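You operate a simulated robot arm through the tools that you are given. There is no shell and no other tool. Be economical: measure what you need, move in short steps, check, and stop when the job is done.

You run a simulated two-armed robot. Do the job below in one go: nothing can be reset, and whatever is moved stays where it is left.

JOB
Take the lid off the jar on the top of the middle window-side table and lay it down there.
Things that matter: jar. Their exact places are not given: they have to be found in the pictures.

It is judged by the outcome, as a careful person would: the job done as asked, and still so three seconds after it is handed in. It fails if anything else is knocked over, pushed out of place, dropped, spilled or broken. A push-on lid holds only when it is set on centred and level and pressed home; a screw cap is set on level and turned clockwise until tight.

ROBOT AND FRAMES
Two 7-joint arms with two-finger parallel grippers on one trunk, on a base that drives. Base frame: it is fixed to the floor where the robot stands at the start and does not move with it; the origin is under the middle of the robot, x ahead of it, y to its left, z up. Lengths are in mm, angles in degrees, forces in N, time in s.
The left shoulder is at the start at [50, 187, 1110], the right one opposite. With the tool pointing down near the work surface each hand reaches from about 100 to 660 mm from the robot's upright axis, wherever it stands, measured 20 degrees to its own side. Payload 3.43 kg a hand.
The TCP of each hand is the grasp point between the finger pads, 30 mm short of the fingertips. In the tool frame z runs along the fingers and y along their closing line. The gripper opens to 94 mm. The fingers are 28 mm wide and 10 mm thick; the gripper's body (50 by 96 mm) begins 55 mm behind the TCP.
Orientation is that of the tool frame in the base frame, as a unit quaternion [x, y, z, w]. With the fingers straight down and closing along the base's y, the tool's x points along the base's -x, its y along +y and its z along -z.

CONTROLS
- The arms move only by the tool apply_moves. It takes "left_increments", "right_increments" or both (then of equal length, played together; a hand with none holds still); each is a list of rows, each a list of 7 numbers: the gripper command, from -1 (fully open) to 1 (shut), values between in proportion, then the shift along the base's x, y, z in units of 50 mm (1.0 is 50 mm), then the turn, a rotation vector about the base's x, y, z in units of 8 degrees (1.0 is 8 degrees). In form: [[hand, tx, ty, tz, ax, ay, az], ...]. A call has 1 to 8 rows; each row shifts and turns the commanded pose from where the row before left it. A call with a number of a shift or a turn outside -1 to 1 is refused whole. A row lasts 0.2 s, in which the tool goes at most 50 mm and 8.6 degrees; a call with a longer step from one row to the next is refused whole, and so is a gripper value outside its range. A pose out of reach is approached as far as the arm can. The call stops where the force on the tool passes 40 N (or 10 N more than at its start, if that is more) or the arm is blocked; 0.2 s more then pass. Each finger travels about 153 mm/s and halts on what it meets, pressing with about 43 N; the grip force reading is that of the motor and also rises with nothing between the fingers. The clock runs only during rows and for 0.2 s after the last one: add rows that do not move to give the fingers time. It gives the time, the measured TCP pose, the force on the tool (base axes), the opening and the grip force at its end, in the units of the frame above (readings bear some noise), with the torque about the TCP (base axes, N m) and any sound that the robot's microphone picked up, and new pictures: "pictures" is both (left out), scene, wrist or none (wrist: the cameras of the hands that moved).
- Cameras (640 x 400 px; columns grow to the right, rows downward): "scene" is now at [144.2, -21.8, 1275.6]; the picture's right is [-0.23, -0.97, 0.00], its down [-0.51, 0.12, -0.85] and it looks along [0.83, -0.20, -0.52] (base axes); focal length 271 px, centre (320, 200). "left" rides on the left gripper at [76, -14, -103] in its tool frame; the picture's right is [0.18, 0.98, 0.00], its down [-0.75, 0.14, -0.64] and it looks along [-0.63, 0.12, 0.77] (tool axes); focal length 243 px, centre (320, 200). "right" rides on the right gripper at [76, 14, -102] in its tool frame; the picture's right is [-0.18, 0.98, 0.00], its down [-0.75, -0.14, -0.64] and it looks along [-0.63, -0.12, 0.77] (tool axes); focal length 243 px, centre (320, 200).
- slide_trunk(by): slides the trunk up (or, below 0, down) by that many mm; the arms and the scene camera ride with it, the base frame stays. It gives what a move gives, with no picture.
- steer(legs): drives the robot by 1 to 6 legs, each [ahead, left, turn to the left] in mm, mm and degrees, along the robot's own axes; the way and the turn of a leg run together, so that a leg with both is an arc; at most 1500 mm and 180 degrees a leg. The arms and the cameras ride along, it lands a little off, and it stops where it bumps. It gives what a move gives, and a new picture of the scene camera.
- aim_head(pan, tilt): turns the head with the scene camera to pan (to the left, within 80 degrees either way) and tilt (down, from -29 to 69), counted from straight ahead of the robot. It gives what a move gives, and a new picture of the scene camera.
- locate(camera, pixels): for up to 12 pixels [column, row] of the newest picture of that camera ("zoom" is the newest enlarged one), the place [x, y, z] in the base frame of the surface seen there, good to about 2 mm. The clock stands still meanwhile.
- close_up(camera, box): a new picture of the part [left, top, right, bottom] of that camera's present view, enlarged. The clock stands still meanwhile.
- finish_job(): hands the job in; it is judged then, once.

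Work in short steps. Measure before you move; look again where a grasp or a placing could have gone wrong, and mend it. You have 80 turns and 260 pictures in all, those below and enlarged ones among them. Open the grippers and draw the arms clear of the work before you hand the job in, unless the task says otherwise; then end with one line.

The tools are called by a JSON object that holds its "name" and its "arguments". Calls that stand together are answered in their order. apply_moves: Moves the arms, as the interface text tells. Its arguments: {"type":"object","properties":{"left_increments":{"type":"array","items":{"type":"array","items":{"type":"number"}}},"right_increments":{"type":"array","items":{"type":"array","items":{"type":"number"}}},"pictures":{"type":"string","enum":["both","scene","wrist","none"]}},"required":[]} The other tools are called the same way: slide_trunk (by) slides the trunk up or down; steer (legs) drives the base; aim_head (pan, tilt) turns the head that bears the scene camera; locate (camera, pixels) gives the place of the surface under pixels of a picture; close_up (camera, box) takes an enlarged picture of a part of a camera's view; finish_job () hands the job in.

At the start:

```text
time: 0.0
left_position: [390.3, 105.4, 1098.6]
left_ee_rot: [0.0, 1.0, 0.001, 0.0]
left_ft_force: [-0.4, 0.5, 0.1]
left_ft_torque: [0.02, -0.05, 0.0]
left_grip_width: 93.8
left_finger_force: 0.0
right_position: [353.2, -196.5, 1053.2]
right_ee_rot: [0.0, 1.0, 0.001, 0.0]
right_ft_force: [0.4, -1.1, 0.8]
right_ft_torque: [0.0, 0.01, -0.02]
right_grip_width: 94.0
right_finger_force: 0.0
trunk travel left (down, up): [-325.0, 107.0]
robot x, y, heading: [-1.2, 0.9, 0.2]
head pan, tilt: [-13.3, 31.6]
```

scene: 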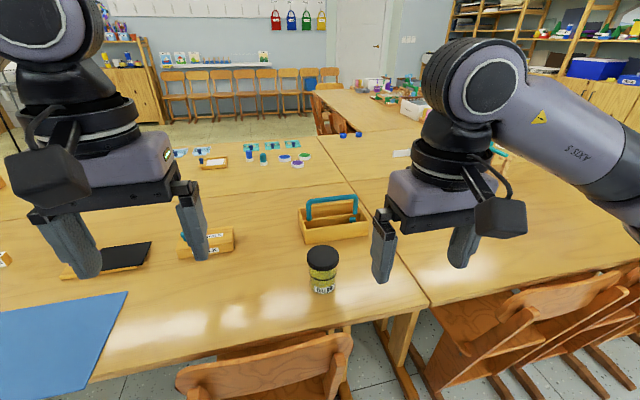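
right: 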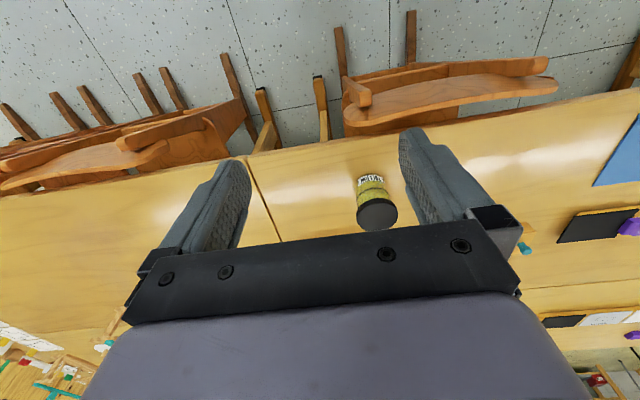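
left: 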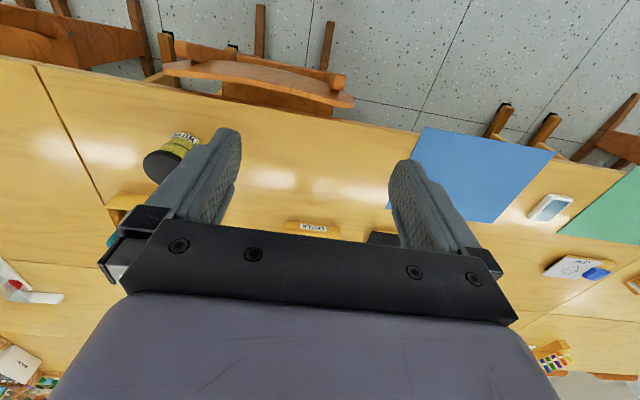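

The jar with a black lid is at about (322,270) in the scene. I measure it and enlarge it.

{"name": "locate", "arguments": {"camera": "scene", "pixels": [[322, 249], [322, 256], [310, 258], [335, 258], [322, 265], [323, 280], [322, 292], [280, 300], [335, 235], [400, 300]]}}

{"name": "close_up", "arguments": {"camera": "scene", "box": [270, 220, 380, 310]}}

{"name": "close_up", "arguments": {"camera": "right", "box": [320, 150, 430, 240]}}

```text
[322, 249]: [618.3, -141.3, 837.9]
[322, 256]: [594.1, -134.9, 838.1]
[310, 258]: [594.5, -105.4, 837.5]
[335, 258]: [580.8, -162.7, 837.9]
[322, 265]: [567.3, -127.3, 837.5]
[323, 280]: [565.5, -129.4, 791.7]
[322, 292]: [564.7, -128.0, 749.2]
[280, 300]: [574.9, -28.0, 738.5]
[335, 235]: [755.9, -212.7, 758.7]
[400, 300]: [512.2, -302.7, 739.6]
```

```text
4.44 times, centred on (325, 265) of scene
```

zoom: 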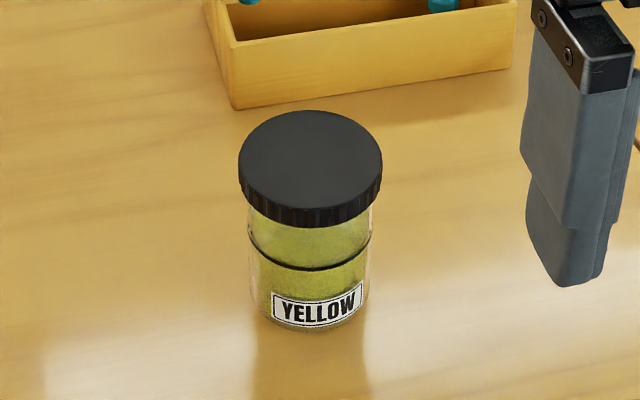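

```text
4.44 times, centred on (375, 195) of right
```

zoom: 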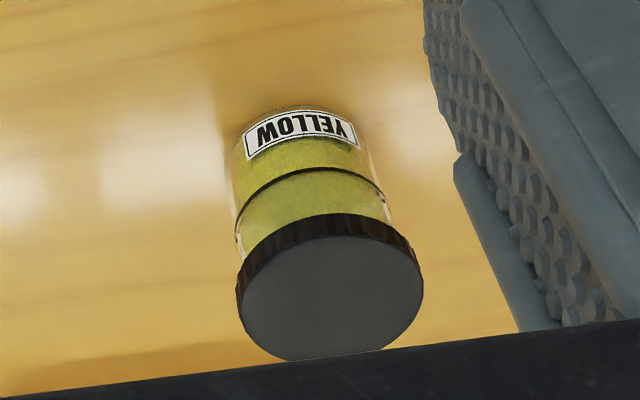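

The jar is about 99 mm high with a ribbed (screw-looking) lid, centre near (593,-134). I look at the space between robot and table to see whether I can drive closer.

{"name": "aim_head", "arguments": {"pan": -5, "tilt": 62}}

{"name": "close_up", "arguments": {"camera": "right", "box": [350, 160, 410, 200]}}

{"name": "locate", "arguments": {"camera": "zoom", "pixels": [[250, 130], [380, 300]]}}

```text
time: 0.9
left_position: [389.4, 105.4, 1099.5]
left_ee_rot: [-0.001, 1.0, -0.001, 0.001]
left_ft_force: [-0.2, 1.3, 0.5]
left_ft_torque: [0.01, 0.0, 0.0]
left_grip_width: 93.9
left_finger_force: 0.1
right_position: [352.5, -195.2, 1051.7]
right_ee_rot: [0.0, 1.0, 0.001, 0.0]
right_ft_force: [0.5, 0.5, 0.3]
right_ft_torque: [-0.02, -0.01, -0.02]
right_grip_width: 94.0
right_finger_force: 0.0
trunk travel left (down, up): [-325.0, 107.0]
robot x, y, heading: [1.4, -0.6, 0.0]
head pan, tilt: [-5.0, 62.0]
```

scene: 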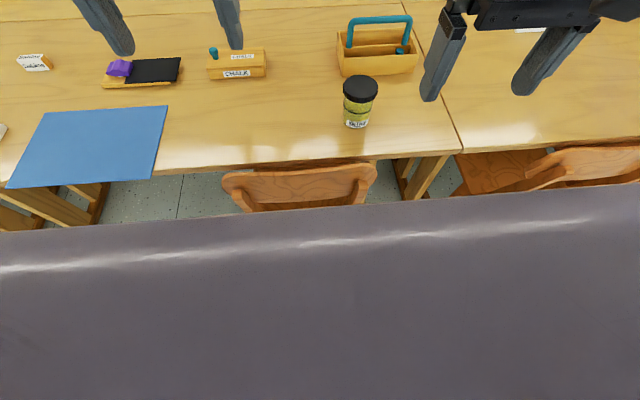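

```text
10.00 times, centred on (380, 180) of right
```

zoom: 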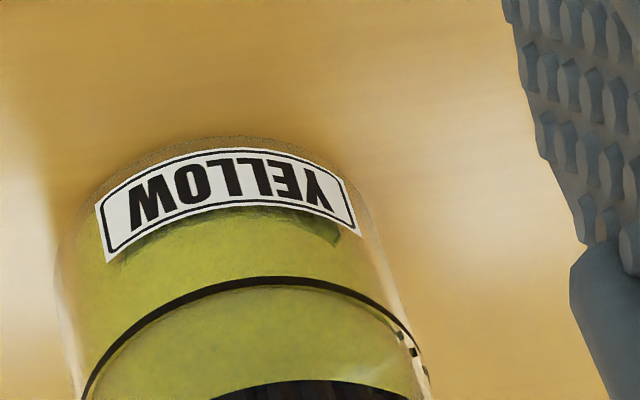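

```text
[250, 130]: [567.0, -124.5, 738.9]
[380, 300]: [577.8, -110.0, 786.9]
```

I measure the chair's backrest, the table edge, robot's front, and the lid/jar outlines in this view.

{"name": "locate", "arguments": {"camera": "scene", "pixels": [[300, 190], [235, 200], [370, 175], [300, 165], [440, 152], [300, 225], [300, 215], [360, 79], [360, 98], [343, 88], [377, 88], [378, 74]]}}

{"name": "close_up", "arguments": {"camera": "scene", "box": [330, 60, 394, 140]}}

{"name": "locate", "arguments": {"camera": "zoom", "pixels": [[320, 200]]}}

```text
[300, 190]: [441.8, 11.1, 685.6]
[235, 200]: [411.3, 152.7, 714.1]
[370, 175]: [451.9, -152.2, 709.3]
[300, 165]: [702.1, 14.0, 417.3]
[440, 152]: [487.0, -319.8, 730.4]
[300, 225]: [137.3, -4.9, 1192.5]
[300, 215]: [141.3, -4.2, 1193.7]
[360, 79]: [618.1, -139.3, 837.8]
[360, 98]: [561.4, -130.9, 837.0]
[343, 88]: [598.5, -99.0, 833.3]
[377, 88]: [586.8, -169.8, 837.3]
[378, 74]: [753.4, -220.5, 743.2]
```

```text
5.00 times, centred on (362, 100) of scene
```

zoom: 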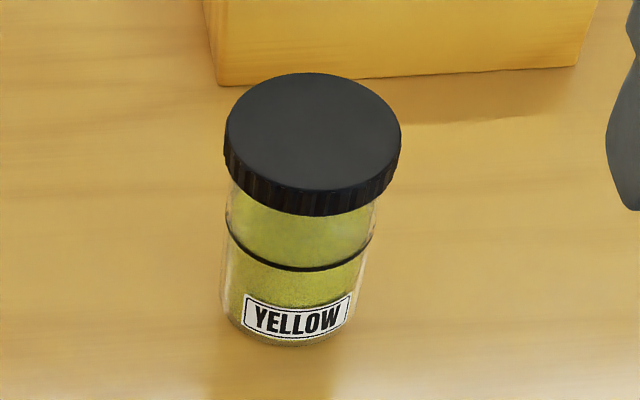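

```text
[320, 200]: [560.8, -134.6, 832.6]
```

The lid centre is about (591,-134), diameter ≈70, top z 838; a chair (back at x≈410–450, z≈715) blocks driving in. I'll hold the jar body with the left hand from the side (camera up) and twist the lid with the right; first I turn the left hand in free air.

{"name": "apply_moves", "arguments": {"left_increments": [[-1, 0, 0.5, 0, -0.577, 0.577, 0.577], [-1, 0, 0.5, 0, -0.577, 0.577, 0.577], [-1, 0, 0.5, 0, -0.577, 0.577, 0.577], [-1, 0, 0, 0, -0.577, 0.577, 0.577], [-1, 0, 0, 0, -0.577, 0.577, 0.577], [-1, 0, 0, 0, -0.577, 0.577, 0.577], [-1, 0, 0, 0, -0.577, 0.577, 0.577], [-1, 0, 0, 0, -0.577, 0.577, 0.577]], "pictures": "scene"}}

```text
time: 2.8
left_position: [390.1, 180.5, 1098.2]
left_ee_rot: [-0.308, 0.846, -0.308, -0.307]
left_ft_force: [-0.6, 0.7, -0.5]
left_ft_torque: [0.03, 0.02, -0.01]
left_grip_width: 93.9
left_finger_force: 0.1
right_position: [352.7, -195.5, 1053.6]
right_ee_rot: [-0.001, 1.0, 0.001, 0.0]
right_ft_force: [-0.4, 0.4, -0.7]
right_ft_torque: [-0.03, -0.01, -0.05]
right_grip_width: 94.2
right_finger_force: 0.0
trunk travel left (down, up): [-325.0, 107.0]
robot x, y, heading: [1.4, 0.3, 0.1]
head pan, tilt: [-5.0, 62.0]
```

scene: 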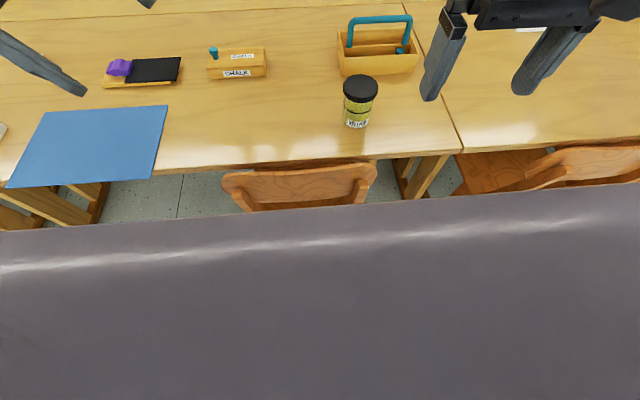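

The turn tracks well; I finish the remaining 56° toward pointing along -y with the camera up.

{"name": "apply_moves", "arguments": {"left_increments": [[-1, 0, 0, 0, -0.577, 0.577, 0.577], [-1, 0, 0, 0, -0.577, 0.577, 0.577], [-1, 0, 0, 0, -0.577, 0.577, 0.577], [-1, 0, 0, 0, -0.577, 0.577, 0.577], [-1, 0, 0, 0, -0.577, 0.577, 0.577], [-1, 0, 0, 0, -0.577, 0.577, 0.577], [-1, 0, 0, 0, -0.577, 0.577, 0.577]], "pictures": "none"}}

{"name": "aim_head", "arguments": {"pan": 0, "tilt": 35}}

```text
time: 4.3
left_position: [389.8, 180.5, 1098.9]
left_ee_rot: [0.501, -0.498, 0.501, 0.5]
left_ft_force: [-0.2, 0.2, 0.1]
left_ft_torque: [0.01, 0.01, 0.02]
left_grip_width: 93.8
left_finger_force: 0.1
right_position: [352.1, -195.8, 1052.6]
right_ee_rot: [0.0, 1.0, 0.001, 0.0]
right_ft_force: [-0.3, -0.1, -0.9]
right_ft_torque: [-0.04, -0.03, 0.01]
right_grip_width: 94.1
right_finger_force: 0.0
trunk travel left (down, up): [-325.0, 107.0]
robot x, y, heading: [3.4, -1.0, 0.0]
head pan, tilt: [-5.0, 62.0]
```

```text
time: 5.3
left_position: [388.3, 180.3, 1098.7]
left_ee_rot: [0.5, -0.5, 0.5, 0.5]
left_ft_force: [0.3, 0.5, 0.5]
left_ft_torque: [0.0, 0.01, 0.03]
left_grip_width: 94.2
left_finger_force: 0.1
right_position: [353.7, -195.4, 1054.0]
right_ee_rot: [0.0, 1.0, 0.001, 0.001]
right_ft_force: [0.1, 0.1, -0.7]
right_ft_torque: [0.01, 0.0, -0.01]
right_grip_width: 94.0
right_finger_force: 0.2
trunk travel left (down, up): [-325.0, 107.0]
robot x, y, heading: [0.4, 1.3, 0.2]
head pan, tilt: [0.0, 35.0]
```

scene: 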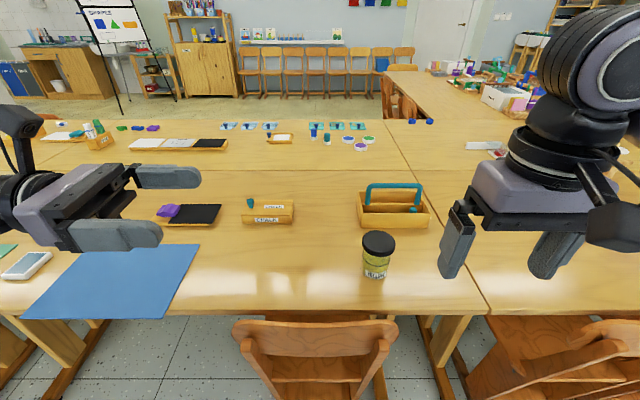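

The left hand is now horizontal with its camera up. I measure the chalk box, toolbox and duster for clearance, and the jar's outline again.

{"name": "locate", "arguments": {"camera": "scene", "pixels": [[244, 222], [290, 222], [294, 203], [361, 222], [427, 225], [215, 225], [363, 243], [395, 243], [378, 257], [376, 278]]}}

{"name": "close_up", "arguments": {"camera": "scene", "box": [345, 220, 409, 284]}}

{"name": "locate", "arguments": {"camera": "zoom", "pixels": [[320, 200]]}}

```text
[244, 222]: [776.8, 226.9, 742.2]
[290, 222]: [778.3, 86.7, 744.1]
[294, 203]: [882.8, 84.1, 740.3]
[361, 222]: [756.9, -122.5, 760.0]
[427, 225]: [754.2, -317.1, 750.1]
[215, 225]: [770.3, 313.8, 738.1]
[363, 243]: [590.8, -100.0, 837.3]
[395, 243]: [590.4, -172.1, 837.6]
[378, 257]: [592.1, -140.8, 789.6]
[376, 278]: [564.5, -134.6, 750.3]
```

```text
6.25 times, centred on (377, 252) of scene
```

zoom: 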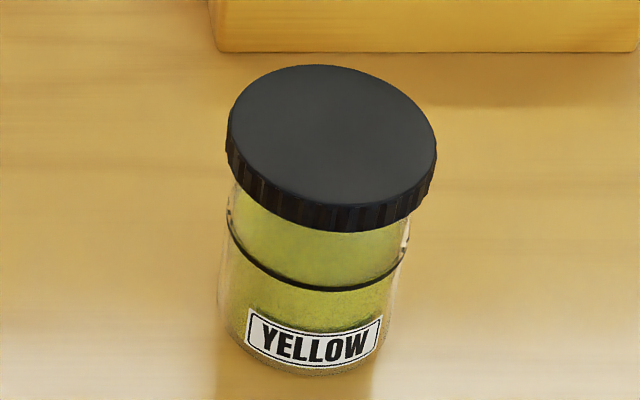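

```text
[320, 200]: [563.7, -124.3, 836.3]
```

Lots of clearance around the jar (nearest object x>750). I bring the left hand to (592, 30) and down toward z≈865.

{"name": "apply_moves", "arguments": {"left_increments": [[-1, 0.815, -0.6, -0.39, 0, 0, 0], [-1, 0.815, -0.6, -0.39, 0, 0, 0], [-1, 0.815, -0.6, -0.39, 0, 0, 0], [-1, 0.815, -0.6, -0.39, 0, 0, 0], [-1, 0.815, -0.6, -0.39, 0, 0, 0], [-1, 0, 0, -0.9, 0, 0, 0], [-1, 0, 0, -0.9, 0, 0, 0], [-1, 0, 0, -0.9, 0, 0, 0]]}}

```text
refused: row 1 steps farther than a row can; nothing moved
```

Step norm was over 50 mm; I use smaller steps.

{"name": "apply_moves", "arguments": {"left_increments": [[-1, 0.68, -0.5, -0.33, 0, 0, 0], [-1, 0.68, -0.5, -0.33, 0, 0, 0], [-1, 0.68, -0.5, -0.33, 0, 0, 0], [-1, 0.68, -0.5, -0.33, 0, 0, 0], [-1, 0.68, -0.5, -0.33, 0, 0, 0], [-1, 0.68, -0.5, -0.33, 0, 0, 0], [-1, 0, 0, -0.9, 0, 0, 0], [-1, 0, 0, -0.9, 0, 0, 0]]}}

```text
time: 7.1
left_position: [591.5, 31.3, 909.4]
left_ee_rot: [0.5, -0.5, 0.5, 0.501]
left_ft_force: [-0.4, 0.9, 0.1]
left_ft_torque: [-0.02, 0.02, 0.01]
left_grip_width: 94.4
left_finger_force: 0.0
right_position: [354.7, -195.3, 1053.4]
right_ee_rot: [0.0, 1.0, 0.001, -0.001]
right_ft_force: [0.0, -1.0, 0.4]
right_ft_torque: [-0.01, 0.01, 0.02]
right_grip_width: 93.8
right_finger_force: 0.1
trunk travel left (down, up): [-325.0, 107.0]
robot x, y, heading: [1.3, -1.3, 0.2]
head pan, tilt: [0.0, 35.0]
```

scene: 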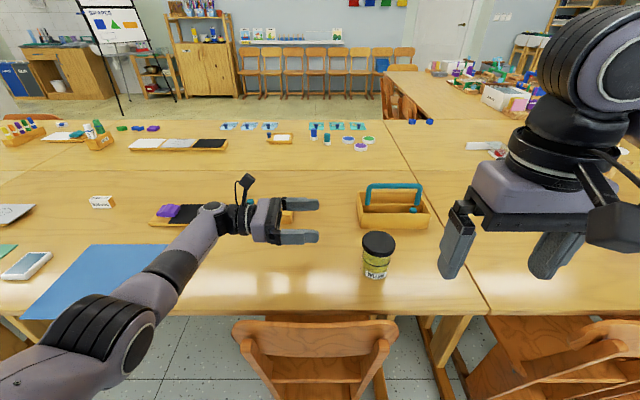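
left: 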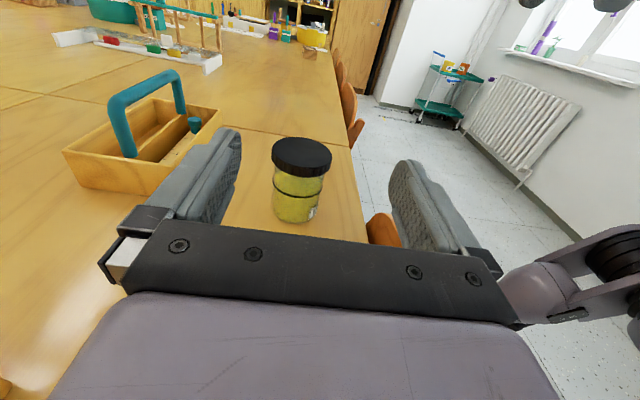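

The left camera sees the jar between the fingers. To keep the wrist flange off the table I tilt the fingers 8° downward and descend to z≈795.

{"name": "apply_moves", "arguments": {"left_increments": [[-1, 0, 0, -0.6, 1, 0, 0], [-1, 0, 0, -0.6, 0, 0, 0], [-1, 0, 0, -0.5, 0, 0, 0], [-1, 0, 0, -0.5, 0, 0, 0]]}}

```text
time: 8.1
left_position: [566.9, 27.3, 809.3]
left_ee_rot: [0.534, -0.534, 0.463, 0.464]
left_ft_force: [0.6, -0.5, 0.9]
left_ft_torque: [0.01, 0.01, -0.03]
left_grip_width: 94.0
left_finger_force: 0.0
left hand out of reach, approached as far as the arm can: row 2, 3, 4
right_position: [352.7, -194.2, 1052.8]
right_ee_rot: [0.0, 1.0, 0.001, 0.0]
right_ft_force: [-0.4, 0.7, -0.8]
right_ft_torque: [0.01, -0.04, -0.01]
right_grip_width: 93.9
right_finger_force: 0.1
trunk travel left (down, up): [-325.0, 107.0]
robot x, y, heading: [-3.9, 2.4, 0.1]
head pan, tilt: [0.0, 35.0]
```

scene: 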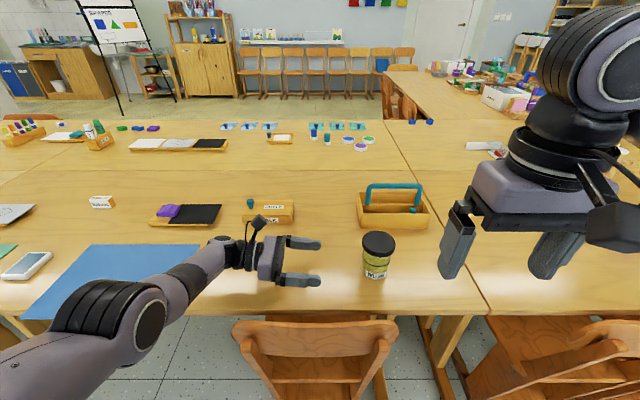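
left: 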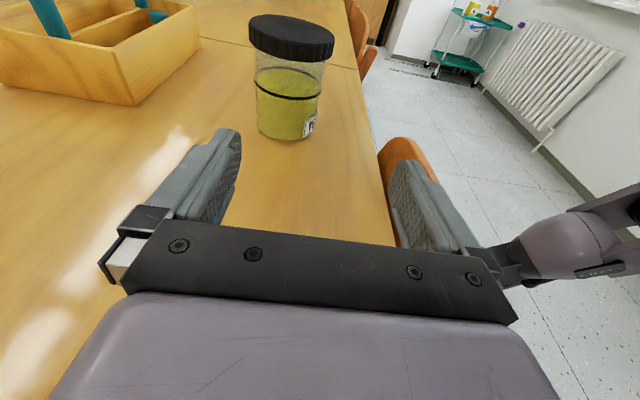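

Out of reach there; I raise the hand, yaw it 32° so it approaches from front-left (shorter reach), then I'll lower the trunk.

{"name": "apply_moves", "arguments": {"left_increments": [[-1, -0.2, 0, 0.9, 0, 0, 0], [-1, -0.2, 0, 0.9, 0, 0, 0], [-1, -0.2, 0, 0.9, 0, 0, 1], [-1, -0.2, -0.2, 0, 0, 0, 1], [-1, -0.2, -0.3, 0, 0, 0, 1], [-1, -0.2, -0.3, 0, 0, 0, 1]], "pictures": "scene"}}

```text
time: 9.5
left_position: [686.5, -36.8, 881.2]
left_ee_rot: [0.661, -0.364, 0.574, 0.318]
left_ft_force: [-0.2, 0.2, 0.7]
left_ft_torque: [-0.01, -0.01, 0.02]
left_grip_width: 93.9
left_finger_force: 0.2
left hand out of reach, approached as far as the arm can: row 1, 2, 3, 4, 5, 6
right_position: [353.2, -196.3, 1052.6]
right_ee_rot: [0.0, 1.0, 0.001, 0.0]
right_ft_force: [0.0, -1.2, 0.3]
right_ft_torque: [-0.01, 0.0, -0.01]
right_grip_width: 93.8
right_finger_force: 0.0
trunk travel left (down, up): [-325.0, 107.0]
robot x, y, heading: [3.1, -3.8, 0.2]
head pan, tilt: [0.0, 35.0]
```

scene: 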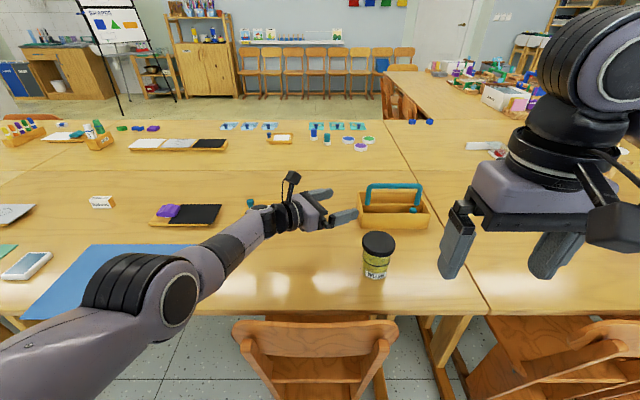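

A joint limit deflected it. I undo the yaw and rise, back to the pose known to be reachable.

{"name": "apply_moves", "arguments": {"left_increments": [[-1, 0, 0.3, 0.3, 0, 0, -1], [-1, 0, 0.3, 0.3, 0, 0, -1], [-1, 0, 0.2, 0.2, 0, 0, -1], [-1, 0, 0, 0, 0, 0, -1], [-1, 0, 0, 0, 0, 0, 0]], "pictures": "none"}}

```text
time: 10.7
left_position: [610.5, -33.3, 938.6]
left_ee_rot: [0.534, -0.533, 0.463, 0.464]
left_ft_force: [0.6, -0.3, -0.7]
left_ft_torque: [0.0, -0.03, 0.02]
left_grip_width: 94.2
left_finger_force: 0.0
left hand out of reach, approached as far as the arm can: row 1, 2, 3, 4
right_position: [352.5, -195.0, 1053.1]
right_ee_rot: [-0.001, 1.0, 0.001, 0.0]
right_ft_force: [0.7, -0.7, -0.8]
right_ft_torque: [-0.02, -0.03, 0.0]
right_grip_width: 94.0
right_finger_force: 0.0
trunk travel left (down, up): [-325.0, 107.0]
robot x, y, heading: [0.1, -0.9, -0.1]
head pan, tilt: [0.0, 35.0]
```

Reachable again. I test in the air whether this pose reaches over the jar at (592,-136), well above the lid.

{"name": "apply_moves", "arguments": {"left_increments": [[-1, -0.12, -0.5, 0, 0, 0, 0], [-1, -0.12, -0.5, 0, 0, 0, 0], [-1, -0.12, -0.5, 0, 0, 0, 0], [-1, 0, -0.55, 0, 0, 0, 0]], "pictures": "scene"}}

```text
time: 11.7
left_position: [588.2, -124.9, 939.6]
left_ee_rot: [0.534, -0.533, 0.463, 0.464]
left_ft_force: [-0.6, 0.0, 0.3]
left_ft_torque: [0.03, 0.02, 0.03]
left_grip_width: 94.1
left_finger_force: 0.1
left hand out of reach, approached as far as the arm can: row 4
right_position: [352.5, -195.8, 1053.1]
right_ee_rot: [0.0, 1.0, 0.0, 0.0]
right_ft_force: [0.1, -0.3, 0.1]
right_ft_torque: [-0.02, -0.01, -0.02]
right_grip_width: 93.8
right_finger_force: 0.0
trunk travel left (down, up): [-325.0, 107.0]
robot x, y, heading: [2.7, 1.9, -0.0]
head pan, tilt: [0.0, 35.0]
```

scene: 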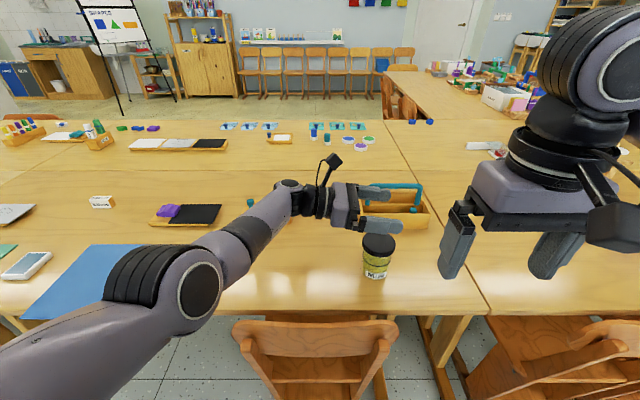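

Borderline at the end of reach. I draw the left hand back and then strafe the base 130 mm to the right, parallel to the table, to bring the jar between both arms.

{"name": "apply_moves", "arguments": {"left_increments": [[-1, 0, 0.95, 0, 0, 0, 0], [-1, 0, 0.95, 0, 0, 0, 0], [-1, 0, 0.95, 0, 0, 0, 0], [-1, 0, 0.95, 0, 0, 0, 0], [-1, 0, 0.95, 0, 0, 0, 0]], "pictures": "none"}}

{"name": "steer", "arguments": {"legs": [[0, -130, 0]]}}

```text
time: 12.9
left_position: [614.6, 108.0, 933.2]
left_ee_rot: [0.535, -0.533, 0.464, 0.464]
left_ft_force: [-0.1, 0.7, -0.4]
left_ft_torque: [-0.01, 0.0, -0.03]
left_grip_width: 94.0
left_finger_force: 0.1
left hand out of reach, approached as far as the arm can: row 1, 2, 3
right_position: [353.5, -195.2, 1053.8]
right_ee_rot: [0.0, 1.0, 0.0, 0.0]
right_ft_force: [0.3, -0.3, -0.2]
right_ft_torque: [-0.02, 0.04, 0.02]
right_grip_width: 94.0
right_finger_force: 0.0
trunk travel left (down, up): [-325.0, 107.0]
robot x, y, heading: [-3.1, 2.9, 0.2]
head pan, tilt: [0.0, 35.0]
```

```text
time: 14.7
left_position: [615.4, -23.3, 933.2]
left_ee_rot: [-0.534, 0.534, -0.463, -0.465]
left_ft_force: [-0.1, -1.2, -1.1]
left_ft_torque: [0.02, -0.01, -0.01]
left_grip_width: 94.0
left_finger_force: 0.0
right_position: [352.7, -326.2, 1053.6]
right_ee_rot: [0.0, 1.0, 0.001, 0.0]
right_ft_force: [-0.7, -0.1, 0.2]
right_ft_torque: [0.01, -0.02, -0.01]
right_grip_width: 94.0
right_finger_force: 0.1
trunk travel left (down, up): [-325.0, 107.0]
robot x, y, heading: [3.4, -130.6, -0.1]
head pan, tilt: [0.0, 35.0]
```

scene: 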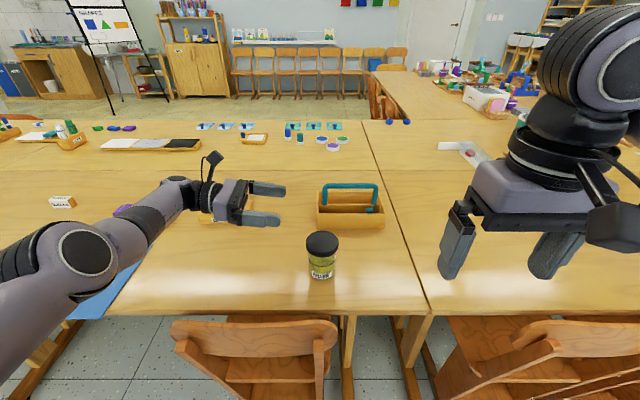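

Strafe is clean. I lower the trunk 100 mm first and check.

{"name": "slide_trunk", "arguments": {"by": -100}}

{"name": "apply_moves", "arguments": {"left_increments": [[-1, -0.45, 0, 0, 0, 0, 0], [-1, 0, 0, 0, 0, 0, 0]]}}

```text
time: 16.0
left_position: [615.4, -22.3, 833.6]
left_ee_rot: [0.535, -0.532, 0.465, 0.463]
left_ft_force: [-0.3, -0.1, -0.1]
left_ft_torque: [0.0, -0.01, 0.04]
left_grip_width: 94.1
left_finger_force: 0.1
right_position: [352.8, -325.2, 952.3]
right_ee_rot: [0.0, 1.0, 0.001, 0.0]
right_ft_force: [-0.2, -0.7, -0.1]
right_ft_torque: [-0.01, 0.03, -0.02]
right_grip_width: 94.3
right_finger_force: 0.0
trunk travel left (down, up): [-225.0, 207.0]
robot x, y, heading: [-1.1, -126.1, 0.1]
head pan, tilt: [0.0, 35.0]
```

```text
time: 16.6
left_position: [614.2, -23.4, 833.2]
left_ee_rot: [0.535, -0.533, 0.464, 0.463]
left_ft_force: [0.0, 0.3, 0.2]
left_ft_torque: [0.0, 0.0, 0.0]
left_grip_width: 93.9
left_finger_force: 0.1
left hand out of reach, approached as far as the arm can: row 1
right_position: [352.8, -326.6, 952.3]
right_ee_rot: [0.0, 1.0, 0.001, -0.001]
right_ft_force: [-0.6, -0.4, 0.2]
right_ft_torque: [0.03, 0.02, -0.02]
right_grip_width: 94.2
right_finger_force: 0.0
trunk travel left (down, up): [-225.0, 207.0]
robot x, y, heading: [2.0, -131.1, 0.1]
head pan, tilt: [0.0, 35.0]
```

scene: 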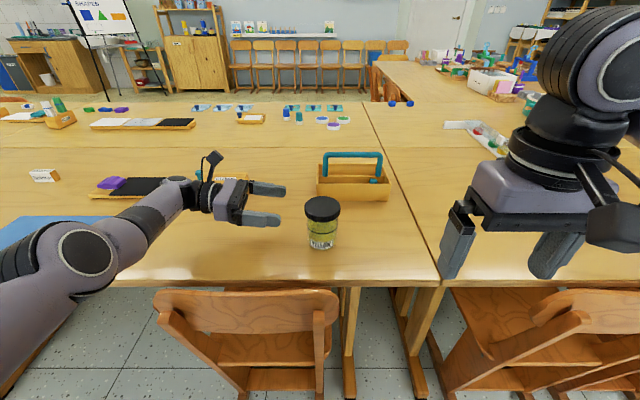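
left: 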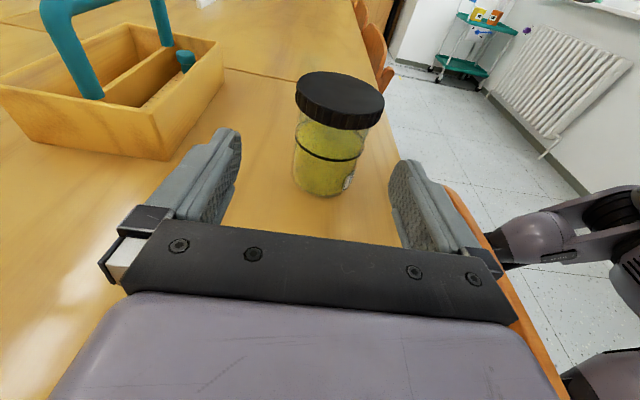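

Moving inward hits a wrist limit; yawing the hand the other way (fingers slightly toward robot) should relieve it. I try -16° of yaw while keeping clear of the jar.

{"name": "apply_moves", "arguments": {"left_increments": [[-1, 0, 0, 0, 0, 0, -1], [-1, 0, 0, 0, 0, 0, -1], [-1, 0, 0, 0, 0, 0, 0]], "pictures": "wrist"}}

```text
time: 17.4
left_position: [561.2, -22.2, 832.3]
left_ee_rot: [-0.453, 0.603, -0.393, -0.526]
left_ft_force: [-0.3, 0.3, 0.6]
left_ft_torque: [0.03, 0.0, -0.03]
left_grip_width: 93.7
left_finger_force: 0.1
left hand out of reach, approached as far as the arm can: row 1, 2
right_position: [353.3, -323.7, 952.2]
right_ee_rot: [0.0, 1.0, 0.001, 0.0]
right_ft_force: [-0.2, 0.4, 0.1]
right_ft_torque: [0.02, 0.03, 0.03]
right_grip_width: 94.0
right_finger_force: 0.1
trunk travel left (down, up): [-225.0, 207.0]
robot x, y, heading: [2.1, -131.7, -0.1]
head pan, tilt: [0.0, 35.0]
```

left: 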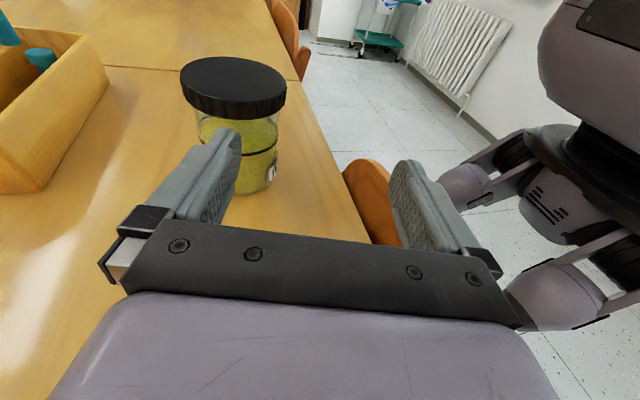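

Now x=561 is reachable. Pre-approach on the line to the jar: (625,-23); then lower to z≈790.

{"name": "apply_moves", "arguments": {"left_increments": [[-1, 0.64, 0, 0, 0, 0, 0], [-1, 0.64, 0, 0, 0, 0, 0], [-1, 0, 0, -0.42, 0, 0, 0], [-1, 0, 0, -0.42, 0, 0, 0], [-1, 0, 0, 0, 0, 0, 0]]}}

```text
time: 18.6
left_position: [552.6, -16.8, 795.0]
left_ee_rot: [-0.455, 0.602, -0.395, -0.524]
left_ft_force: [-0.6, -0.6, -0.2]
left_ft_torque: [0.03, 0.02, -0.02]
left_grip_width: 94.0
left_finger_force: 0.0
left hand out of reach, approached as far as the arm can: row 1, 2, 3, 4
right_position: [352.8, -326.2, 953.7]
right_ee_rot: [0.001, 1.0, 0.001, 0.0]
right_ft_force: [-1.1, -0.4, -1.0]
right_ft_torque: [-0.01, -0.01, -0.03]
right_grip_width: 94.0
right_finger_force: 0.1
trunk travel left (down, up): [-225.0, 207.0]
robot x, y, heading: [0.4, -130.7, -0.2]
head pan, tilt: [0.0, 35.0]
```

scene: 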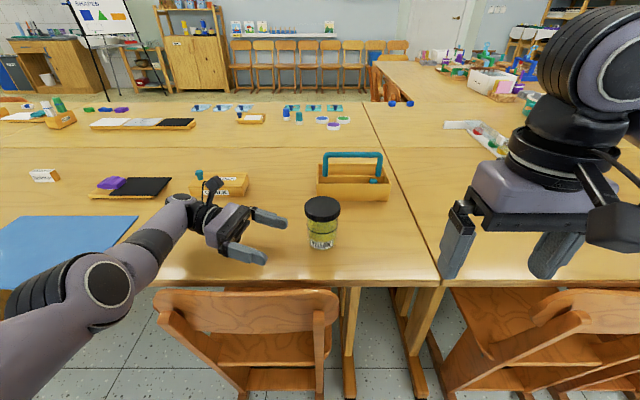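
left: 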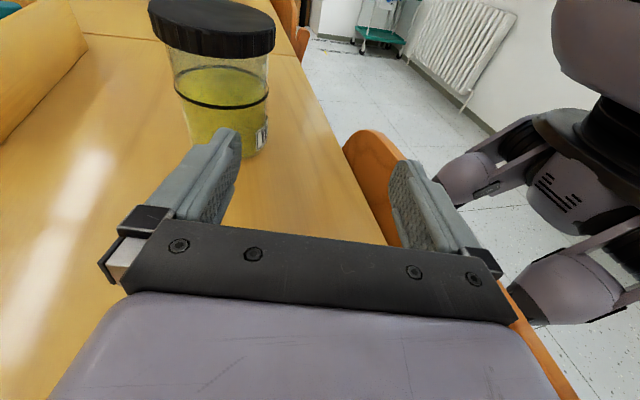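

The arm is simply stretched out (wrist ≈600 mm from the shoulder). I raise the hand 90, undo the yaw, then lower the trunk 80 more so the shoulder is nearer to the jar's height.

{"name": "apply_moves", "arguments": {"left_increments": [[-1, -0.3, 0.3, 0.6, 0, 0, 0], [-1, -0.3, 0.3, 0.6, 0, 0, 0], [-1, 0, 0, 0.6, 0, 0, 1], [-1, 0, 0, 0, 0, 0, 1], [-1, 0, 0, 0, 0, 0, 0]], "pictures": "none"}}

{"name": "slide_trunk", "arguments": {"by": -70}}

{"name": "apply_moves", "arguments": {"left_increments": [[-1, 0, 0, 0, 0, 0, 0]]}}

```text
time: 19.8
left_position: [523.5, 13.4, 884.3]
left_ee_rot: [0.535, -0.532, 0.464, 0.464]
left_ft_force: [-0.6, -0.2, 0.1]
left_ft_torque: [0.01, 0.0, 0.02]
left_grip_width: 94.0
left_finger_force: 0.1
right_position: [353.9, -325.6, 953.9]
right_ee_rot: [0.0, 1.0, 0.001, 0.001]
right_ft_force: [-0.8, 0.3, -0.8]
right_ft_torque: [-0.01, 0.0, 0.01]
right_grip_width: 94.1
right_finger_force: 0.1
trunk travel left (down, up): [-225.0, 207.0]
robot x, y, heading: [-1.3, -130.2, -0.2]
head pan, tilt: [0.0, 35.0]
```

```text
time: 20.9
left_position: [523.6, 12.3, 815.0]
left_ee_rot: [0.534, -0.532, 0.465, 0.464]
left_ft_force: [-0.2, 0.0, -0.3]
left_ft_torque: [-0.01, -0.01, 0.0]
left_grip_width: 94.0
left_finger_force: 0.2
right_position: [352.6, -325.8, 882.7]
right_ee_rot: [0.0, 1.0, 0.002, 0.0]
right_ft_force: [-0.6, -0.6, -0.2]
right_ft_torque: [-0.02, -0.02, -0.02]
right_grip_width: 94.1
right_finger_force: 0.0
trunk travel left (down, up): [-155.0, 277.0]
robot x, y, heading: [1.0, -129.4, 0.4]
head pan, tilt: [0.0, 35.0]
```

```text
time: 21.3
left_position: [523.3, 14.5, 815.0]
left_ee_rot: [0.534, -0.533, 0.463, 0.464]
left_ft_force: [0.0, 0.6, -0.1]
left_ft_torque: [0.0, 0.0, 0.0]
left_grip_width: 94.0
left_finger_force: 0.0
right_position: [352.7, -325.4, 882.8]
right_ee_rot: [-0.001, 1.0, 0.001, 0.0]
right_ft_force: [0.6, -0.9, 0.7]
right_ft_torque: [0.0, 0.01, 0.02]
right_grip_width: 93.8
right_finger_force: 0.2
trunk travel left (down, up): [-155.0, 277.0]
robot x, y, heading: [2.5, -127.4, -0.2]
head pan, tilt: [0.0, 35.0]
```

scene: 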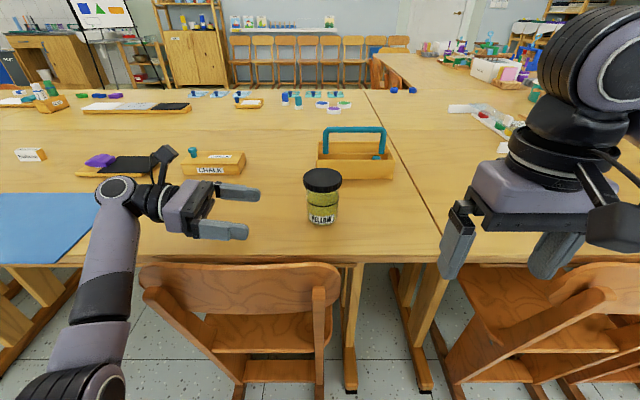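
left: 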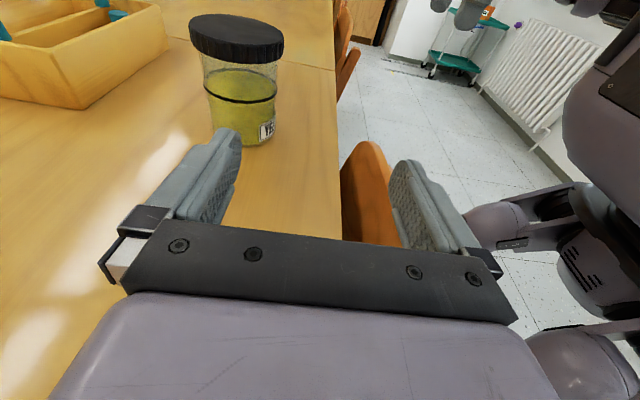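

The arm is less stretched now. I move to the line of the jar: (592,-16,790).

{"name": "apply_moves", "arguments": {"left_increments": [[-1, 0.7, 0, 0, 0, 0, 0], [-1, 0.67, -0.3, -0.25, 0, 0, 0], [-1, 0, -0.3, -0.25, 0, 0, 0], [-1, 0, 0, 0, 0, 0, 0]]}}

```text
time: 22.3
left_position: [589.6, -14.7, 794.1]
left_ee_rot: [-0.534, 0.535, -0.467, -0.46]
left_ft_force: [0.8, 0.2, -0.3]
left_ft_torque: [0.0, 0.03, -0.03]
left_grip_width: 94.1
left_finger_force: 0.1
right_position: [351.8, -326.6, 884.4]
right_ee_rot: [-0.001, 1.0, 0.001, 0.0]
right_ft_force: [0.4, 0.1, 0.0]
right_ft_torque: [0.04, 0.03, -0.02]
right_grip_width: 93.9
right_finger_force: 0.0
trunk travel left (down, up): [-155.0, 277.0]
robot x, y, heading: [0.8, -134.7, 0.1]
head pan, tilt: [0.0, 35.0]
```

scene: 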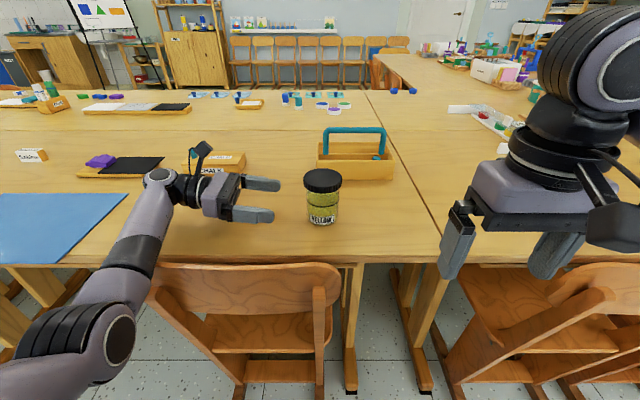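
left: 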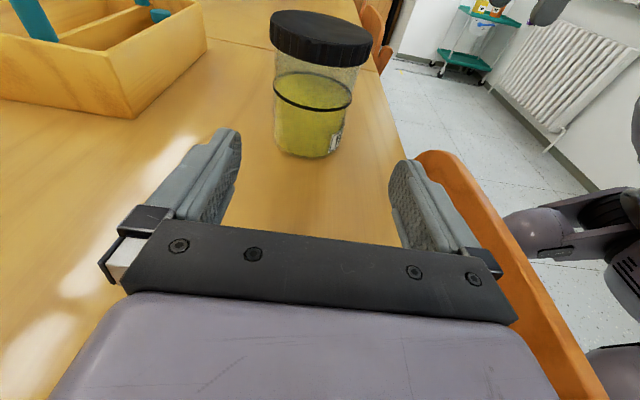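

Jar is centred between the fingers. I advance to y≈-132 gently.

{"name": "apply_moves", "arguments": {"left_increments": [[-1, 0.05, -0.5, -0.06, 0, 0, 0], [-1, 0, -0.5, 0, 0, 0, 0], [-1, 0, -0.5, 0, 0, 0, 0], [-1, 0, -0.4, 0, 0, 0, 0], [-1, 0, -0.4, 0, 0, 0, 0], [-1, 0, 0, 0, 0, 0, 0]]}}

```text
time: 23.9
left_position: [602.7, -121.0, 821.9]
left_ee_rot: [-0.52, 0.549, -0.489, -0.434]
left_ft_force: [-1.1, -0.9, -0.8]
left_ft_torque: [-0.07, 0.0, 0.03]
left_grip_width: 94.0
left_finger_force: 0.0
right_position: [351.2, -324.6, 881.7]
right_ee_rot: [-0.002, 1.0, 0.0, 0.002]
right_ft_force: [0.3, 0.6, 0.1]
right_ft_torque: [0.0, -0.01, 0.01]
right_grip_width: 93.9
right_finger_force: 0.1
trunk travel left (down, up): [-155.0, 277.0]
robot x, y, heading: [-2.3, -125.1, 0.1]
head pan, tilt: [0.0, 35.0]
stopped in row 6 (left hand): the arm was blocked; the commanded pose is now the measured one
```

scene: 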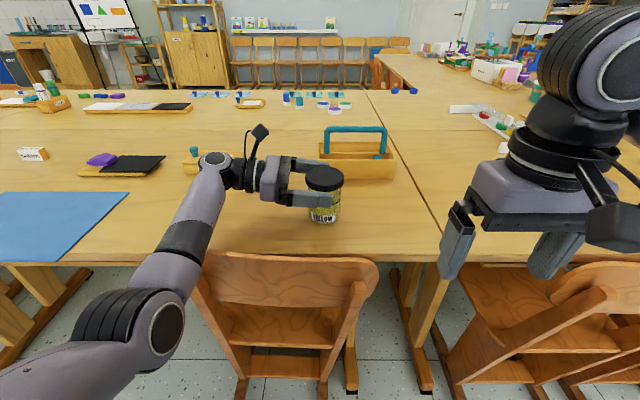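
left: 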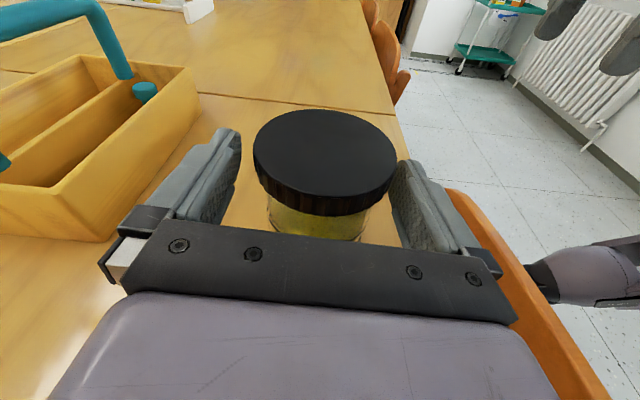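

The forearm pushed the chair (its back shifted right in the picture) and blocked. I back the hand out along +y the way it came, then raise, and assess the chair.

{"name": "apply_moves", "arguments": {"left_increments": [[-1, 0, 0.4, 0, 0, 0, 0], [-1, 0, 0.5, 0, 0, 0, 0], [-1, 0, 0.5, 0, 0, 0, 0], [-1, 0, 0.5, 0.3, 0, 0, 0], [-1, 0, 0.5, 0.6, 0, 0, 0], [-1, 0, 0.4, 0.6, 0, 0, 0]], "pictures": "none"}}

{"name": "aim_head", "arguments": {"pan": 5, "tilt": 52}}

```text
time: 25.3
left_position: [602.5, 13.3, 889.9]
left_ee_rot: [-0.523, 0.546, -0.481, -0.444]
left_ft_force: [-0.6, 0.3, -0.5]
left_ft_torque: [0.0, -0.01, -0.01]
left_grip_width: 94.0
left_finger_force: 0.0
right_position: [353.0, -326.4, 882.5]
right_ee_rot: [-0.002, 1.0, 0.001, 0.0]
right_ft_force: [-0.1, -0.2, 0.8]
right_ft_torque: [0.0, -0.01, -0.02]
right_grip_width: 94.1
right_finger_force: 0.0
trunk travel left (down, up): [-155.0, 277.0]
robot x, y, heading: [0.5, -127.9, 0.2]
head pan, tilt: [0.0, 35.0]
```

```text
time: 26.1
left_position: [604.0, 13.6, 889.1]
left_ee_rot: [-0.522, 0.546, -0.482, -0.444]
left_ft_force: [0.2, 1.2, -0.8]
left_ft_torque: [0.02, 0.0, 0.0]
left_grip_width: 94.3
left_finger_force: 0.0
right_position: [353.0, -324.4, 883.1]
right_ee_rot: [-0.001, 1.0, 0.0, 0.0]
right_ft_force: [-0.5, 0.4, 0.3]
right_ft_torque: [0.01, 0.02, 0.02]
right_grip_width: 93.8
right_finger_force: 0.1
trunk travel left (down, up): [-155.0, 277.0]
robot x, y, heading: [-0.7, -130.0, 0.2]
head pan, tilt: [5.0, 52.0]
```

scene: 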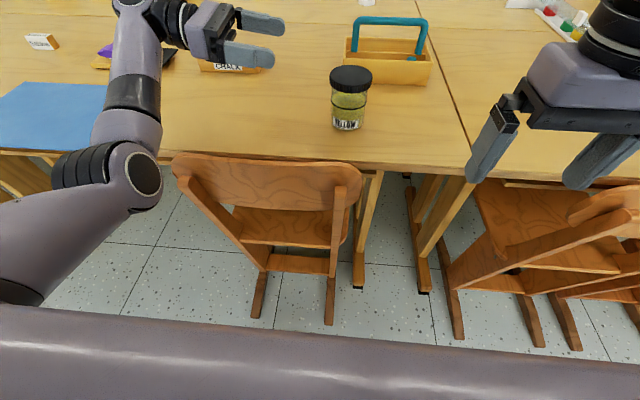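

I measure where the chair's back and feet are now versus before ((411,153,714) and (452,-152,709) near its ends, (442,11,686) mid).

{"name": "locate", "arguments": {"camera": "scene", "pixels": [[178, 168], [185, 158], [265, 168], [345, 172], [355, 190], [258, 315], [329, 322], [265, 225], [357, 285], [350, 66], [350, 90], [331, 78]]}}

{"name": "close_up", "arguments": {"camera": "scene", "box": [140, 130, 396, 290]}}

```text
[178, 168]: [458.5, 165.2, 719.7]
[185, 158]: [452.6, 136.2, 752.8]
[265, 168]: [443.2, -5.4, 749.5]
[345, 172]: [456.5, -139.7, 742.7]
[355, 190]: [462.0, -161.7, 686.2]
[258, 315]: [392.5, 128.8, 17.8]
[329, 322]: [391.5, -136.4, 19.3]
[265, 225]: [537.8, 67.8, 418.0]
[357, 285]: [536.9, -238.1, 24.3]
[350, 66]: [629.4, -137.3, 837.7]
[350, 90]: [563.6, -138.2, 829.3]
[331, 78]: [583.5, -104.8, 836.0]
```

```text
2.50 times, centred on (268, 210) of scene
```

zoom: 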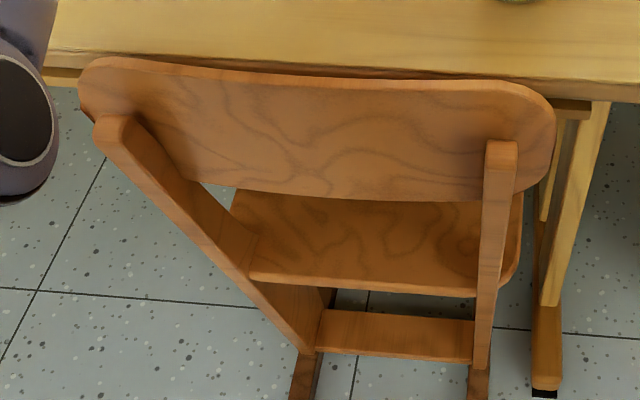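

Chair span (y 165…-162) and back x look like the original again — it seems to have tipped and settled back. I check its two posts against the start measurement (left post was at (411,153,714)).

{"name": "locate", "arguments": {"camera": "zoom", "pixels": [[115, 120], [105, 135], [130, 150], [500, 150], [500, 180], [85, 90], [552, 110], [320, 150]]}}

```text
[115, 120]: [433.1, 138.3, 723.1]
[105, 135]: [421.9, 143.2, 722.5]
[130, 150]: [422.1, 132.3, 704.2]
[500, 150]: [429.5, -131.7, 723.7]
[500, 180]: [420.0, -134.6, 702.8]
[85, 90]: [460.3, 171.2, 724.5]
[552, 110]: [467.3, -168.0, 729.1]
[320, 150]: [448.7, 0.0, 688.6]
```

Projecting today's chair corners into the start picture gives (351,332) and (182,376), matching where they were originally, so the chair is back in place. To keep the forearm high and left of it, I strafe back left 115 mm and raise the trunk 20, so the arm is straighter.

{"name": "steer", "arguments": {"legs": [[0, 115, 0]]}}

{"name": "slide_trunk", "arguments": {"by": 20}}

{"name": "aim_head", "arguments": {"pan": 0, "tilt": 42}}

```text
time: 27.8
left_position: [603.9, 131.0, 889.6]
left_ee_rot: [-0.523, 0.545, -0.482, -0.443]
left_ft_force: [-0.4, 1.0, -0.3]
left_ft_torque: [-0.03, 0.0, -0.01]
left_grip_width: 94.1
left_finger_force: 0.0
right_position: [353.6, -208.0, 883.3]
right_ee_rot: [-0.002, 1.0, 0.001, 0.001]
right_ft_force: [-0.4, -0.5, 0.3]
right_ft_torque: [-0.02, -0.02, 0.01]
right_grip_width: 93.9
right_finger_force: 0.0
trunk travel left (down, up): [-155.0, 277.0]
robot x, y, heading: [-1.8, -13.4, 0.3]
head pan, tilt: [5.0, 52.0]
```

scene: 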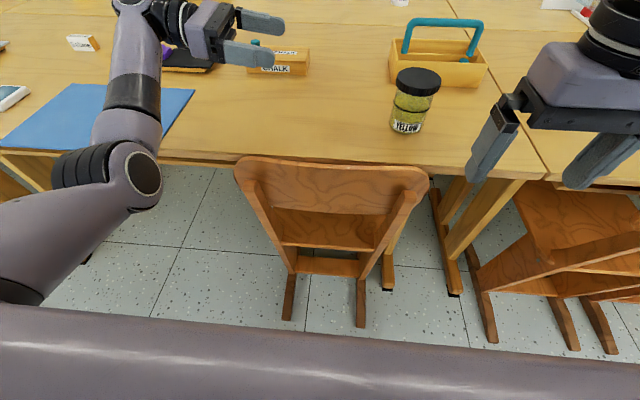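

```text
time: 28.4
left_position: [601.7, 129.6, 908.4]
left_ee_rot: [-0.523, 0.545, -0.483, -0.444]
left_ft_force: [-0.3, 0.3, 0.6]
left_ft_torque: [-0.01, 0.02, 0.05]
left_grip_width: 94.0
left_finger_force: 0.1
right_position: [353.0, -207.4, 903.3]
right_ee_rot: [-0.001, 1.0, 0.001, 0.0]
right_ft_force: [-0.8, 0.0, 0.8]
right_ft_torque: [-0.02, 0.01, 0.02]
right_grip_width: 94.1
right_finger_force: 0.1
trunk travel left (down, up): [-175.0, 257.0]
robot x, y, heading: [0.6, -13.2, 0.1]
head pan, tilt: [5.0, 52.0]
```

```text
time: 29.1
left_position: [601.9, 130.3, 908.9]
left_ee_rot: [-0.523, 0.545, -0.483, -0.444]
left_ft_force: [0.1, 0.3, 0.6]
left_ft_torque: [0.01, 0.01, -0.03]
left_grip_width: 94.0
left_finger_force: 0.1
right_position: [352.5, -208.2, 903.5]
right_ee_rot: [-0.002, 1.0, 0.001, 0.001]
right_ft_force: [-0.2, 1.1, 0.5]
right_ft_torque: [-0.03, 0.03, 0.03]
right_grip_width: 94.2
right_finger_force: 0.1
trunk travel left (down, up): [-175.0, 257.0]
robot x, y, heading: [-0.8, -13.3, 0.0]
head pan, tilt: [0.0, 42.0]
```

scene: 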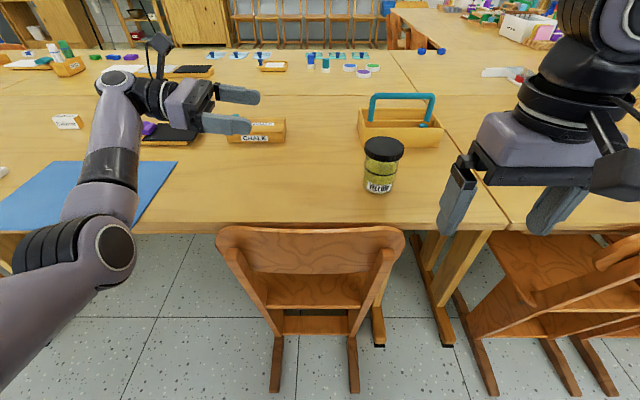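

The elbow is clear left of the chair. I move the hand at height (z≈905) over to above the jar to watch reach and the forearm.

{"name": "apply_moves", "arguments": {"left_increments": [[-1, -0.04, -0.8, 0, 0, 0, 0], [-1, -0.04, -0.8, 0, 0, 0, 0], [-1, -0.04, -0.8, 0, 0, 0, 0], [-1, -0.04, -0.6, 0, 0, 0, 0], [-1, 0, 0, 0, 0, 0, 0]], "pictures": "scene"}}

```text
time: 30.3
left_position: [595.7, -20.5, 907.4]
left_ee_rot: [-0.522, 0.546, -0.482, -0.444]
left_ft_force: [-0.4, 0.4, 0.8]
left_ft_torque: [-0.01, 0.0, 0.0]
left_grip_width: 94.0
left_finger_force: 0.1
right_position: [353.0, -207.5, 903.1]
right_ee_rot: [-0.001, 1.0, 0.001, 0.0]
right_ft_force: [-0.2, 0.3, 0.1]
right_ft_torque: [-0.02, -0.02, 0.01]
right_grip_width: 94.0
right_finger_force: 0.1
trunk travel left (down, up): [-175.0, 257.0]
robot x, y, heading: [2.0, -14.4, 0.1]
head pan, tilt: [0.0, 42.0]
```

scene: 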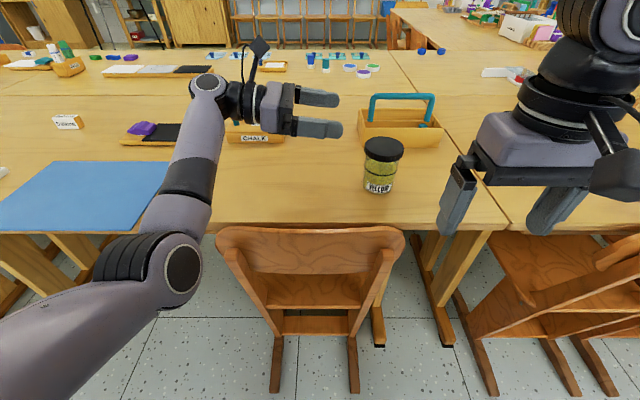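

I measure the elbow and forearm heights relative to the chair back (top z≈752).

{"name": "locate", "arguments": {"camera": "scene", "pixels": [[185, 268], [150, 245], [190, 300], [175, 200], [200, 215], [208, 85]]}}

```text
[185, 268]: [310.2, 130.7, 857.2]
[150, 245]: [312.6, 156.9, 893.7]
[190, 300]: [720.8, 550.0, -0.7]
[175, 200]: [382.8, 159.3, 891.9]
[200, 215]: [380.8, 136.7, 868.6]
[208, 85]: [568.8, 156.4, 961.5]
```

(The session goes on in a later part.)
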